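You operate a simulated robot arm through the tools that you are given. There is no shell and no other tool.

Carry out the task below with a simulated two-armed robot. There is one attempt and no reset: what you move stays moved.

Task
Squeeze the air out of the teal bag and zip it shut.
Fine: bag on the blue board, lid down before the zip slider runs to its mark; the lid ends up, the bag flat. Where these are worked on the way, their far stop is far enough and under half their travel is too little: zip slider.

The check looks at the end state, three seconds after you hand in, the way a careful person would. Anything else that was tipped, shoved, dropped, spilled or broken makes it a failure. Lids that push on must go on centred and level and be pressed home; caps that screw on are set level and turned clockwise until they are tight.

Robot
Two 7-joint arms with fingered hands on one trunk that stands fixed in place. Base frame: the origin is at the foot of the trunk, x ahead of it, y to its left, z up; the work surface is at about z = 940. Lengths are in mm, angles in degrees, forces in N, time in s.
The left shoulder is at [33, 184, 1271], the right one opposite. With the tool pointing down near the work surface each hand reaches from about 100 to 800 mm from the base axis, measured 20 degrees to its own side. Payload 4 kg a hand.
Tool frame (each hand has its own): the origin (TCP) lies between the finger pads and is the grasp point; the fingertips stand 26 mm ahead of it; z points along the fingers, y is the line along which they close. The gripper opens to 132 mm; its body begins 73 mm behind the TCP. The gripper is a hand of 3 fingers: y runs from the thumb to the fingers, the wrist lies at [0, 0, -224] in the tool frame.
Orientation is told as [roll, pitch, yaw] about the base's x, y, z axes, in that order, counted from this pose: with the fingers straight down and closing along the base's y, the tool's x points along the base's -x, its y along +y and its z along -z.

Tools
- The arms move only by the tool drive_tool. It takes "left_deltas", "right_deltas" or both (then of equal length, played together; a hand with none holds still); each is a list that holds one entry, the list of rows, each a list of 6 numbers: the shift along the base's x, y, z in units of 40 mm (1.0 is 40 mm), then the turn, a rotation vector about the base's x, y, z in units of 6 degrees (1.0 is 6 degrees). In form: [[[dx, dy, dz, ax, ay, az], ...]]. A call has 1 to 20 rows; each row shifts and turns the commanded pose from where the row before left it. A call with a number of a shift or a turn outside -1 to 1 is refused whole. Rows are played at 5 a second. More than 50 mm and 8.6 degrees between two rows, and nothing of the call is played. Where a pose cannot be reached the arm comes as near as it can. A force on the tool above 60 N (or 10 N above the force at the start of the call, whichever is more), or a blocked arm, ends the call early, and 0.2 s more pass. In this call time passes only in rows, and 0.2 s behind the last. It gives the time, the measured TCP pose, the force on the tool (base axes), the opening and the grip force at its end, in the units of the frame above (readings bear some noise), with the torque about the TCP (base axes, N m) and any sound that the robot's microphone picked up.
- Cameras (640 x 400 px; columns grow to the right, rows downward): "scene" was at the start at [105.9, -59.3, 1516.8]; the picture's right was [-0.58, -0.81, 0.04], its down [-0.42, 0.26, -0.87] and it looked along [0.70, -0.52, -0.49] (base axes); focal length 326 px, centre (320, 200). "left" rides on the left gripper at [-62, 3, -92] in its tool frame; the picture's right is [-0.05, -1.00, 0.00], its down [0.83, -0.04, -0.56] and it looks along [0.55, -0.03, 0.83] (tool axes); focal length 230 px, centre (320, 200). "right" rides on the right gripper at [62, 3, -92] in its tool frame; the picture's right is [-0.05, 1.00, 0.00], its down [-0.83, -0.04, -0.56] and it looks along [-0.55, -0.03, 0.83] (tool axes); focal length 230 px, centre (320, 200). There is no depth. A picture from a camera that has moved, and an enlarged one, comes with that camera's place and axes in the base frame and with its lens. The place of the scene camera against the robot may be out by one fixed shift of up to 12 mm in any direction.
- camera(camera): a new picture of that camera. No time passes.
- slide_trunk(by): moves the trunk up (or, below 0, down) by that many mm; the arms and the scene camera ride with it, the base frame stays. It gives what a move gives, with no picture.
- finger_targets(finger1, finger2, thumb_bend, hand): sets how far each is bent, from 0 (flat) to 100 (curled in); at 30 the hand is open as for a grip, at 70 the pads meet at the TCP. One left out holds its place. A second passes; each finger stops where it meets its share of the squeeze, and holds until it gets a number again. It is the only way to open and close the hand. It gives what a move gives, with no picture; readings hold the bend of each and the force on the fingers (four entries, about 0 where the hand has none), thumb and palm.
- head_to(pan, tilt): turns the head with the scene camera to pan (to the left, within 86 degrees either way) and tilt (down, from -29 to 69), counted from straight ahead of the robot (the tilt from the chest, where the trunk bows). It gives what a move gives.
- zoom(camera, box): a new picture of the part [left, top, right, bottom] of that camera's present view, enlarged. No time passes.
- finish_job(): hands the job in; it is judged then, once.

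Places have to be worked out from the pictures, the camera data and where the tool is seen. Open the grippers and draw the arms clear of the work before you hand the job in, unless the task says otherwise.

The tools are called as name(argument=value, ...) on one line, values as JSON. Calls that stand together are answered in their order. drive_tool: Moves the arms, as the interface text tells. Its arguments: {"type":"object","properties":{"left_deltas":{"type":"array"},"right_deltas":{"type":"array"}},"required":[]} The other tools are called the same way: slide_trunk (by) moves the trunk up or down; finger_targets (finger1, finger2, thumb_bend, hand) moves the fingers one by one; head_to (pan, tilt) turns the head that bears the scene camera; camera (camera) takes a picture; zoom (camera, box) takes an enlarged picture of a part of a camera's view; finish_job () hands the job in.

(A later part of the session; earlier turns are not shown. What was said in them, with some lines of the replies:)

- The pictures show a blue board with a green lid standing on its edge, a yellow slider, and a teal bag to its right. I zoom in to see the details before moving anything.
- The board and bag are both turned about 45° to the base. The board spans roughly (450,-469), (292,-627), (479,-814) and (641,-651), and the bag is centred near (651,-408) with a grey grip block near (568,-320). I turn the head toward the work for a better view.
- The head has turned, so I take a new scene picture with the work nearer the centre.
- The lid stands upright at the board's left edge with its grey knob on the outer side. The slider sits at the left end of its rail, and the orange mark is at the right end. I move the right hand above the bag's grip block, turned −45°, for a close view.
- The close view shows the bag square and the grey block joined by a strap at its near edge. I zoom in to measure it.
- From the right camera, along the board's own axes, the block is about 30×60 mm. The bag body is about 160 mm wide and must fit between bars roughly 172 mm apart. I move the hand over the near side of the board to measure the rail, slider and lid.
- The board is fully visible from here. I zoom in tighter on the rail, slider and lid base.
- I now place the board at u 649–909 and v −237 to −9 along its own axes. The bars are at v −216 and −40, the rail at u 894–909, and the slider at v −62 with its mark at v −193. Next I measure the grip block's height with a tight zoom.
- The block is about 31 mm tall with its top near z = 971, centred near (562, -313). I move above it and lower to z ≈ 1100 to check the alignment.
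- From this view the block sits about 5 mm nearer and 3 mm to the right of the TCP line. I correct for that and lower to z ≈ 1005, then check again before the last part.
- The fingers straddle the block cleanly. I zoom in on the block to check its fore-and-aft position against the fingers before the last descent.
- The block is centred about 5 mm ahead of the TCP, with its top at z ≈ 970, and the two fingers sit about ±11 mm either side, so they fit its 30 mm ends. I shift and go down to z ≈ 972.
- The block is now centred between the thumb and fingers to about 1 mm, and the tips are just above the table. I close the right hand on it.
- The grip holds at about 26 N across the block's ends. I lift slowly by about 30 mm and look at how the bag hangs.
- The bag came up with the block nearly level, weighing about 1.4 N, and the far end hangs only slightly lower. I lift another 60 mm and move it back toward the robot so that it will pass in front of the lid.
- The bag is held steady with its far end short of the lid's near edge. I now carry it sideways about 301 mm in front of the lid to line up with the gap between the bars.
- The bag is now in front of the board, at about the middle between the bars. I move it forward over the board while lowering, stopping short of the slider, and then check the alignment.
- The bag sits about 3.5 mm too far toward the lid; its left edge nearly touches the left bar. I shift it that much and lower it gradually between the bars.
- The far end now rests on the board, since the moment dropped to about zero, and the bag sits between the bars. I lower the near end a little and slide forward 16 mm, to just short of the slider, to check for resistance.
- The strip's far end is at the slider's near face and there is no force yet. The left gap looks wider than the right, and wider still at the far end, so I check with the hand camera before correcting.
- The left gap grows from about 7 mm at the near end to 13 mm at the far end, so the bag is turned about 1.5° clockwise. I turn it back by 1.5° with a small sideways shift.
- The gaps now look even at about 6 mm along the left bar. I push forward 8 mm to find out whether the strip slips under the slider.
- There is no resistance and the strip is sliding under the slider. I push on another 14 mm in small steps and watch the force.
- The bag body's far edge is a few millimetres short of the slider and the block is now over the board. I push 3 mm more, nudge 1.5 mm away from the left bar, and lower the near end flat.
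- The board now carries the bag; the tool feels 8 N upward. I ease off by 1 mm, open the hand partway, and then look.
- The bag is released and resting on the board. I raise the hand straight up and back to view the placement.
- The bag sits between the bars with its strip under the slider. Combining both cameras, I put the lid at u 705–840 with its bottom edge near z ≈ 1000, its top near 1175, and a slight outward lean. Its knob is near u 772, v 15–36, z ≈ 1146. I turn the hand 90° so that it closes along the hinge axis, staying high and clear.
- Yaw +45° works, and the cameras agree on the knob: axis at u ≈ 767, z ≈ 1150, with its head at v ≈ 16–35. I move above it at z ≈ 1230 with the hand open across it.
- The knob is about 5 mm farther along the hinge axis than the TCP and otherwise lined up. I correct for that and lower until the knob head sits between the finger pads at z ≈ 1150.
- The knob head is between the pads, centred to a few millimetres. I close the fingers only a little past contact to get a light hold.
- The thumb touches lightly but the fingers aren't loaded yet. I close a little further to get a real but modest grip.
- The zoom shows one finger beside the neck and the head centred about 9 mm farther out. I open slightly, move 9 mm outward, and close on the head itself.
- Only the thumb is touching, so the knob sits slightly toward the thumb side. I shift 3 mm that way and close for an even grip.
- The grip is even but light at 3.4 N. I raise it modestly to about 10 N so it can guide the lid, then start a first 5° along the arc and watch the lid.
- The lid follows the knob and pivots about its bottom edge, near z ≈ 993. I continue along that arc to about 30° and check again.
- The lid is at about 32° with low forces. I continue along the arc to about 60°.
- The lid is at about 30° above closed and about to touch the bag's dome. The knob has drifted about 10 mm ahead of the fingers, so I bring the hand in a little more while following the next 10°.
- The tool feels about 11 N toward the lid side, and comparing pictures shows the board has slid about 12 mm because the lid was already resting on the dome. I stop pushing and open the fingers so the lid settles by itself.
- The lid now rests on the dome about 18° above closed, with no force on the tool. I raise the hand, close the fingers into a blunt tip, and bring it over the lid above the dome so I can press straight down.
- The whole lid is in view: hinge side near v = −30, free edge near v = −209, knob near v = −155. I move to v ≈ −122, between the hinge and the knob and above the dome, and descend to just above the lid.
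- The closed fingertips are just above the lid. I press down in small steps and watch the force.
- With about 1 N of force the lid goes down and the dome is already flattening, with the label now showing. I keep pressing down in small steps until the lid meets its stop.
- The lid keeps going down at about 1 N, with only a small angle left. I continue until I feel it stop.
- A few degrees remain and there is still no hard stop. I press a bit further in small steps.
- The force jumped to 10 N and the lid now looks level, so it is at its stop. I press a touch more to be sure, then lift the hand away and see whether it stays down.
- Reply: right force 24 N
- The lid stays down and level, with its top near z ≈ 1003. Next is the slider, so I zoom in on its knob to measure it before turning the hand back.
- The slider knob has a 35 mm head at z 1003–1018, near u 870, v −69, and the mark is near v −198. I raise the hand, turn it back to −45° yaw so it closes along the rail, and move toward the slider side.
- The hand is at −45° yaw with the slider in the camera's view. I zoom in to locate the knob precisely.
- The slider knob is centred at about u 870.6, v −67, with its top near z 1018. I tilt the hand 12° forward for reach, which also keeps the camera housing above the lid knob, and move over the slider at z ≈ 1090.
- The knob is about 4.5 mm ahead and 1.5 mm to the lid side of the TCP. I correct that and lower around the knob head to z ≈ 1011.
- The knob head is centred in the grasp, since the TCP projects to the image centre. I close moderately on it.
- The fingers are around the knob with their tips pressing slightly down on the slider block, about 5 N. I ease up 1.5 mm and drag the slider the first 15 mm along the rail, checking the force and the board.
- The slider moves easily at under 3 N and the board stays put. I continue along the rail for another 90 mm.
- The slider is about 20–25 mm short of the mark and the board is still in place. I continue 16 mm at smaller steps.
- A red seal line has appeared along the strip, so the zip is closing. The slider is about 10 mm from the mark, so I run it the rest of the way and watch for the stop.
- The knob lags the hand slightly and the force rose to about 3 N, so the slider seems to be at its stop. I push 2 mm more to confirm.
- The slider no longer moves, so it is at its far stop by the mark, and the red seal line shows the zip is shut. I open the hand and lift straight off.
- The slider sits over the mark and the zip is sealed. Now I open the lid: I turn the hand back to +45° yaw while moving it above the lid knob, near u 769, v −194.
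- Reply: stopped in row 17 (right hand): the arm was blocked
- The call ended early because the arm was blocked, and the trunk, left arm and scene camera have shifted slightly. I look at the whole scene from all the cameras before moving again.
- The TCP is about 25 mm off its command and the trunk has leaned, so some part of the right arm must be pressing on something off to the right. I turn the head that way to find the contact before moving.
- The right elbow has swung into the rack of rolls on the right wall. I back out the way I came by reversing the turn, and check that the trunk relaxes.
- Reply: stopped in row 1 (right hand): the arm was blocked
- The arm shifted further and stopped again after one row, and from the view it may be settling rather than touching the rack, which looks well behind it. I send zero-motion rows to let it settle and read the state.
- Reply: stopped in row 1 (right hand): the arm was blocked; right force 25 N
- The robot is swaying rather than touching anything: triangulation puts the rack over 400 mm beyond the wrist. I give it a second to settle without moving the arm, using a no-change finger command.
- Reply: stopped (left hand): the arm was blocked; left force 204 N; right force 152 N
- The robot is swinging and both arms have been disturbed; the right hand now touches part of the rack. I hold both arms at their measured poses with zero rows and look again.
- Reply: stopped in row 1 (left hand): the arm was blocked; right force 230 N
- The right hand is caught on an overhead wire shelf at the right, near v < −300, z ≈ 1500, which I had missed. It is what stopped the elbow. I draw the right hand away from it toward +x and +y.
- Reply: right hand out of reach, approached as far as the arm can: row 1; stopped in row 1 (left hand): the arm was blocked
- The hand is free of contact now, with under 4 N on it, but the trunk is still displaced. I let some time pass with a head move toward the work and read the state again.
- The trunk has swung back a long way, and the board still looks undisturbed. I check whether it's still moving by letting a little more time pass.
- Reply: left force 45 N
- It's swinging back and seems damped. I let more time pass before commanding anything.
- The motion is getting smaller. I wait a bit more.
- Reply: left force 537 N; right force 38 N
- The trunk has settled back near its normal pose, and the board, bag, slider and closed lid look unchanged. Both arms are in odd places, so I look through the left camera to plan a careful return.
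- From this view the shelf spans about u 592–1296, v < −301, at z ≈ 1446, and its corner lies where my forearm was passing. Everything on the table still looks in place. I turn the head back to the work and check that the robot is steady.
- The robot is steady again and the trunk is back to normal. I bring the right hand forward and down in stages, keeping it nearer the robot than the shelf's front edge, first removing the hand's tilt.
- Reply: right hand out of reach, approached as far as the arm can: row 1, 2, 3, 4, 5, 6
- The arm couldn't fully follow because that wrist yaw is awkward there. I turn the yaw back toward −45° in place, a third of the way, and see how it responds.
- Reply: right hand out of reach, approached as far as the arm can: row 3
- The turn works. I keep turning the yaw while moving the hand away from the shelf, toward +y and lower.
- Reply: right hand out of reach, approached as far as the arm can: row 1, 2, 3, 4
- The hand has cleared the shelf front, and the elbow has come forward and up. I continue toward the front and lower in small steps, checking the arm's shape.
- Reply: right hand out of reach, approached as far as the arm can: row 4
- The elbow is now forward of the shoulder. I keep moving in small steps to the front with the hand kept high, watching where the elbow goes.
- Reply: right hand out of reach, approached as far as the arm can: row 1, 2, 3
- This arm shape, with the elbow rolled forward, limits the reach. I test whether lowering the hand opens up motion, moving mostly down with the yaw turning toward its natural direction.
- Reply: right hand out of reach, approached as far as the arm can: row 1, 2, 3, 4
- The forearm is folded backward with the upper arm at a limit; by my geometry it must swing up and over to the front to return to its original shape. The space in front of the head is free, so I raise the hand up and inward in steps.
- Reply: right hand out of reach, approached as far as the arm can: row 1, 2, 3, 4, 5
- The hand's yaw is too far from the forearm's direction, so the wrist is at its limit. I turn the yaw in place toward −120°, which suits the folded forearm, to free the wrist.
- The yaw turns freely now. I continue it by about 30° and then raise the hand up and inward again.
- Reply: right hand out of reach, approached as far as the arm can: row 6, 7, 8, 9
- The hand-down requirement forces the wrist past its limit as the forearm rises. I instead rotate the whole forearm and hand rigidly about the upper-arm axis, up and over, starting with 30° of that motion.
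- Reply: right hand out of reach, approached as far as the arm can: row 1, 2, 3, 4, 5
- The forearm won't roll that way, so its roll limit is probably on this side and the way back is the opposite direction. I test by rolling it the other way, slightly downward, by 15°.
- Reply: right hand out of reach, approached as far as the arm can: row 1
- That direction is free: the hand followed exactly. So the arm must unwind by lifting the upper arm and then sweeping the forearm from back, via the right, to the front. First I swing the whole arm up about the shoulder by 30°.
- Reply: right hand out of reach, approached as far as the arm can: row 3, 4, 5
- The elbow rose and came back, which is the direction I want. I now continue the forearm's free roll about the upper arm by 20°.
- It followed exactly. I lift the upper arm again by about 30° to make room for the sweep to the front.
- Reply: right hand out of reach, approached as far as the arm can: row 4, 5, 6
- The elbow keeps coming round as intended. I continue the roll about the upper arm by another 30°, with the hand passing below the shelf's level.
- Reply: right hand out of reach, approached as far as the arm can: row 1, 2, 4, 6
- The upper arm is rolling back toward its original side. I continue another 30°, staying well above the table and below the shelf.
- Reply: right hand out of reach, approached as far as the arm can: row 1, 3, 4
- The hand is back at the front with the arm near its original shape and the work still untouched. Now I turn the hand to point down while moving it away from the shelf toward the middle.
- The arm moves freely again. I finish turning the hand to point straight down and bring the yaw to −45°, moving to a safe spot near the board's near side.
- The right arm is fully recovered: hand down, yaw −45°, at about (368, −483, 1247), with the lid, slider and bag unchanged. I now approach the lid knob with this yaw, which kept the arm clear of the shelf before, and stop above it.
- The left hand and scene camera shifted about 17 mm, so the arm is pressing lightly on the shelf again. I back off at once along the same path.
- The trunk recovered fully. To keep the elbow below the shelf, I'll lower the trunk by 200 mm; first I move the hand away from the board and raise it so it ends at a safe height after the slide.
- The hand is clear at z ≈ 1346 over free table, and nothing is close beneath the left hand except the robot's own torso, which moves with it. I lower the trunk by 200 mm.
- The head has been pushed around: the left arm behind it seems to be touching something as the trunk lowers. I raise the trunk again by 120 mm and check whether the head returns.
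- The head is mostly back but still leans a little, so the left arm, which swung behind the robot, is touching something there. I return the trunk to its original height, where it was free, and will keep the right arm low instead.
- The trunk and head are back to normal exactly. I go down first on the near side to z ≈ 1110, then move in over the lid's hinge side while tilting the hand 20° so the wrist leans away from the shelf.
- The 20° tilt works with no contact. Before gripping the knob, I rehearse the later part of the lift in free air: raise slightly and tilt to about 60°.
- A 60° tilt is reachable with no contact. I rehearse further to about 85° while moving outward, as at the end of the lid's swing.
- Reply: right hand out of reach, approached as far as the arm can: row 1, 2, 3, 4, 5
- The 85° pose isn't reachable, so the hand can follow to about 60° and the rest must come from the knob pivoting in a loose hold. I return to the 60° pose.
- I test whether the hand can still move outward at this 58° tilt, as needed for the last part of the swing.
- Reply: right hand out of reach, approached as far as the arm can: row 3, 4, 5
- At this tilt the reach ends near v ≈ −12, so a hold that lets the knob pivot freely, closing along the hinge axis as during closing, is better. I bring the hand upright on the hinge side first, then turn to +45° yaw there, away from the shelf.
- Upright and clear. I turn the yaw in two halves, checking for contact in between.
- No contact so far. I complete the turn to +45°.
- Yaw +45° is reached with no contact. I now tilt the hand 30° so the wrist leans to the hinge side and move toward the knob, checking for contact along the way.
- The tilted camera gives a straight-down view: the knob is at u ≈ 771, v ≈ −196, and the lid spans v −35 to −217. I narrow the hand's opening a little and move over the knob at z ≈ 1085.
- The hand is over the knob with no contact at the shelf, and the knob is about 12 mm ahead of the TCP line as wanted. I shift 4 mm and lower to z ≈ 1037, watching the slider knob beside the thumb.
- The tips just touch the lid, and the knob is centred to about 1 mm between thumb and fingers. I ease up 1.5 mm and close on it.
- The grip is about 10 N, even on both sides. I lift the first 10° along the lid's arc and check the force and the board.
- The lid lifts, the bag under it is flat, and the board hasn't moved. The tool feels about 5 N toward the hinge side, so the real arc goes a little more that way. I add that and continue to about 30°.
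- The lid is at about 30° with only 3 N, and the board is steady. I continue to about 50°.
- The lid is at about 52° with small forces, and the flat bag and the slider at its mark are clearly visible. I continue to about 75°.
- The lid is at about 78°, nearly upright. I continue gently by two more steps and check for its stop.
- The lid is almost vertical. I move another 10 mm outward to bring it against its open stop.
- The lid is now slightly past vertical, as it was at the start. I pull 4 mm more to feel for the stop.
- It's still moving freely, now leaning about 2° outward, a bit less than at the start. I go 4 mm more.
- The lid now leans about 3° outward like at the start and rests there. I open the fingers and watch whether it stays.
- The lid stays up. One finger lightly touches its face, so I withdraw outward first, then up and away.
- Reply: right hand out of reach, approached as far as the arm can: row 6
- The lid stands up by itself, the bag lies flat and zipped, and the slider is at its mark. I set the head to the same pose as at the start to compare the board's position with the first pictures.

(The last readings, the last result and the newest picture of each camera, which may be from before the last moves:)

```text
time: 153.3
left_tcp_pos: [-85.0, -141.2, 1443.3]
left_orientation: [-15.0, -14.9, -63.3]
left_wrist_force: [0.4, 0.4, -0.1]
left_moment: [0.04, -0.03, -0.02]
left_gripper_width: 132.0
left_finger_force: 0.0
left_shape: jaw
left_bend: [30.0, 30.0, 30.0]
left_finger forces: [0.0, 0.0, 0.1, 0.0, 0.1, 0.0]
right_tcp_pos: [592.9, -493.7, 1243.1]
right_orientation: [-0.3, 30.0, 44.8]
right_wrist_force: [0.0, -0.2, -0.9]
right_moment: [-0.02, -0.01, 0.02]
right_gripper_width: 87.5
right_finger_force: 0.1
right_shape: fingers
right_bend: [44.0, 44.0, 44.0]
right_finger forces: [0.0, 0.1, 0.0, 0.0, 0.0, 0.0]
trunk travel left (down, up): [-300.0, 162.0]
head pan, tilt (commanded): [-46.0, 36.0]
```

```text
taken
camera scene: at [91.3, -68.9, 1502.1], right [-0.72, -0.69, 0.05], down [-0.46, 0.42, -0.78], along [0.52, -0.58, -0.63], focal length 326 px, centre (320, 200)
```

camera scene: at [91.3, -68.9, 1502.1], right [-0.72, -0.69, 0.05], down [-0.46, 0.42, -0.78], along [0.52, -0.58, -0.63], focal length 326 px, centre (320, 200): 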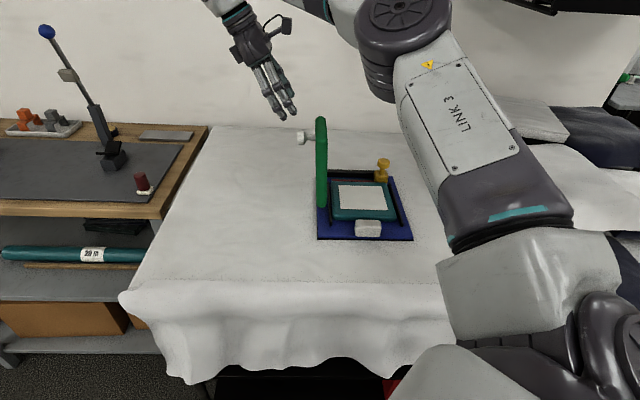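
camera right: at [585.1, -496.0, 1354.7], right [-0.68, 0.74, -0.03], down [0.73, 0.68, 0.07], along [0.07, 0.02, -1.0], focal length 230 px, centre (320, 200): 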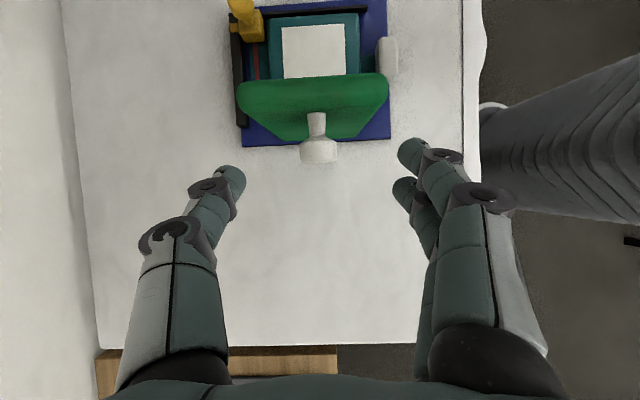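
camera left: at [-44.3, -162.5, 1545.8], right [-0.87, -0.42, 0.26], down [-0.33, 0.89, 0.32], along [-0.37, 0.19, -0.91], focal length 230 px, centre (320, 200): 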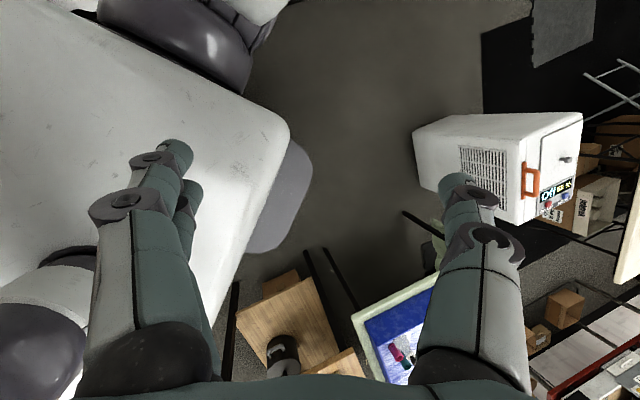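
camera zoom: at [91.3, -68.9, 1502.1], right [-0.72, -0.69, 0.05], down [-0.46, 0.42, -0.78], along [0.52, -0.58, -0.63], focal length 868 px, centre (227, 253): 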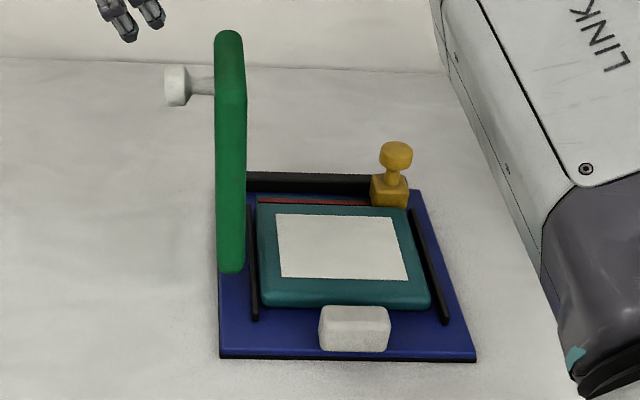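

Compared with the first pictures, the board is only about 5 mm off and no longer turned, and the lid, slider and flat bag are as wanted. I draw the right hand back and away, upright, and open it fully.

drive_tool(right_deltas=[[[-0.3, 0.3, 0.05, 0.3, -0.3, 0], [-0.5, 0.5, 0.1, 0.589, -0.589, 0], [-0.5, 0.5, 0.1, 0.589, -0.589, 0], [-0.5, 0.5, 0.1, 0.589, -0.589, 0], [-0.5, 0.5, 0.2, 0.589, -0.589, 0], [-0.5, 0.5, 0.2, 0.589, -0.589, 0], [-0.4, 0.4, 0.2, 0.29, -0.29, 0], [0, 0, 0, 0, 0, 0]]])

finger_targets(hand="right", finger1=30, finger2=30, thumb_bend=30)

camera(camera="scene")

camera(camera="right")

```text
time: 155.1
left_tcp_pos: [-84.8, -142.6, 1443.2]
left_orientation: [-15.0, -14.9, -63.3]
left_wrist_force: [0.4, 0.2, 0.0]
left_moment: [0.01, 0.04, 0.01]
left_gripper_width: 131.8
left_finger_force: 0.0
left_shape: jaw
left_bend: [30.0, 30.0, 30.0]
left_finger forces: [0.0, 0.1, 0.1, 0.1, 0.0, 0.0]
right_tcp_pos: [467.0, -366.9, 1282.3]
right_orientation: [0.0, 0.1, 44.9]
right_wrist_force: [0.3, -0.6, 0.7]
right_moment: [0.01, -0.01, -0.01]
right_gripper_width: 87.7
right_finger_force: 0.1
right_shape: fingers
right_bend: [44.0, 44.0, 44.0]
right_finger forces: [0.0, 0.0, 0.1, 0.1, 0.1, 0.0]
trunk travel left (down, up): [-300.0, 162.0]
head pan, tilt (commanded): [-46.0, 36.0]
```

```text
time: 156.1
left_tcp_pos: [-85.4, -142.1, 1443.6]
left_orientation: [-15.1, -14.9, -63.3]
left_wrist_force: [0.3, 0.3, -0.7]
left_moment: [0.0, 0.02, -0.02]
left_gripper_width: 132.1
left_finger_force: 0.3
left_shape: jaw
left_bend: [30.0, 30.0, 30.0]
left_finger forces: [0.1, 0.0, 0.0, 0.0, 0.0, 0.0]
right_tcp_pos: [467.5, -368.7, 1283.5]
right_orientation: [0.0, 0.1, 44.9]
right_wrist_force: [0.1, 0.3, -0.4]
right_moment: [0.01, -0.01, 0.0]
right_gripper_width: 133.7
right_finger_force: 0.0
right_shape: fingers
right_bend: [30.0, 30.0, 30.0]
right_finger forces: [0.0, 0.0, 0.0, 0.1, 0.1, 0.0]
trunk travel left (down, up): [-300.0, 162.0]
head pan, tilt (commanded): [-46.0, 36.0]
```

```text
taken
camera scene: at [90.7, -68.8, 1502.1], right [-0.72, -0.69, 0.05], down [-0.46, 0.42, -0.78], along [0.52, -0.58, -0.62], focal length 326 px, centre (320, 200)
```

scene: 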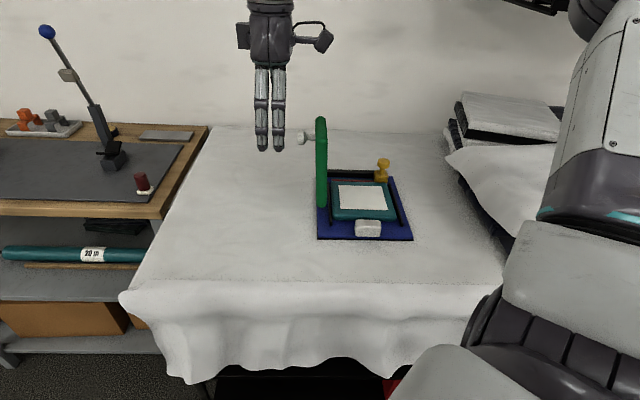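

```text
taken
camera right: at [420.3, -408.1, 1375.4], right [-0.67, 0.74, 0.0], down [0.62, 0.56, 0.55], along [0.41, 0.37, -0.83], focal length 230 px, centre (320, 200)
```

right: 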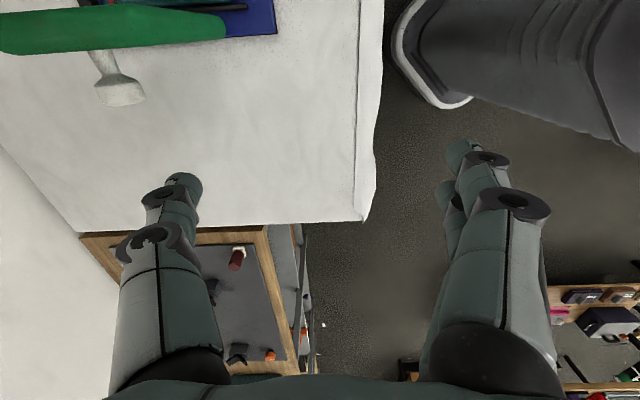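

The hand is clear and open, and the books and pillow sit as in the first picture. I take one last close look at the result before handing in.

zoom(camera="scene", box=[300, 110, 430, 250])

zoom(camera="scene", box=[325, 150, 405, 210])

```text
2.86 times, centred on (365, 180) of scene
camera zoom: at [90.7, -68.8, 1502.1], right [-0.72, -0.69, 0.05], down [-0.46, 0.42, -0.78], along [0.52, -0.58, -0.62], focal length 930 px, centre (191, 257)
```

zoom: 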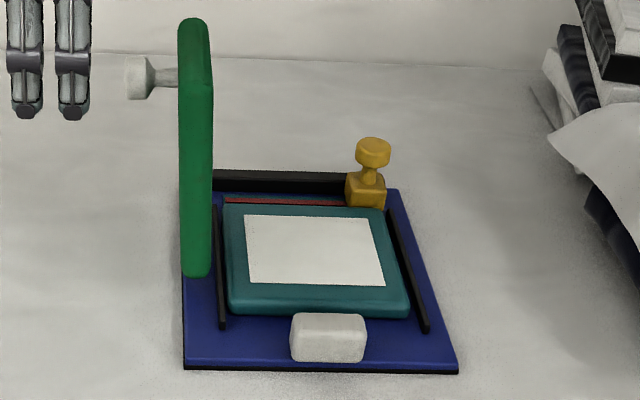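

```text
6.67 times, centred on (365, 180) of scene
camera zoom: at [90.7, -68.8, 1502.1], right [-0.72, -0.69, 0.05], down [-0.46, 0.42, -0.78], along [0.52, -0.58, -0.62], focal length 2170 px, centre (20, 333)
```

zoom: 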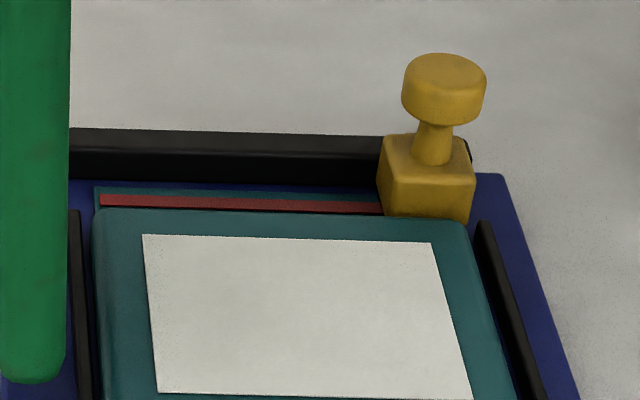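

The bag lies flat on the blue board with its zip sealed, the slider is at its far stop over the mark, and the lid stands up. The right hand is open and clear of the work, so I hand in.

finish_job()

```text
The job is handed in.
```

The bag is on the blue board, squeezed flat and zipped shut, and I've handed the job in. I closed the lid before running the zip slider to its far stop over the mark. A red seal line now shows along the zip, and the lid stands open again by itself.

Three things happened along the way:

- **Board nudged:** I pushed too far while closing the lid and the board slid. It ended about 5 mm from where it started, and I left it there rather than push it back.
- **Collision with the shelf:** The right arm caught on the overhead wire shelf at the right, and the robot swung hard, hitting the shelf and briefly knocking its own arms. The arm touched the shelf lightly once more before I found a clear route. Afterwards I saw nothing moved on the table. The books and pillow match the first pictures, and the rolls on the shelf looked in place, though I checked those less closely.
- **Left arm position:** The swing left the left arm behind the robot's head, and I didn't bring it back. Lowering the trunk in that position made the arm push the head, so I raised the trunk again. It is clear of the work with its hand open.
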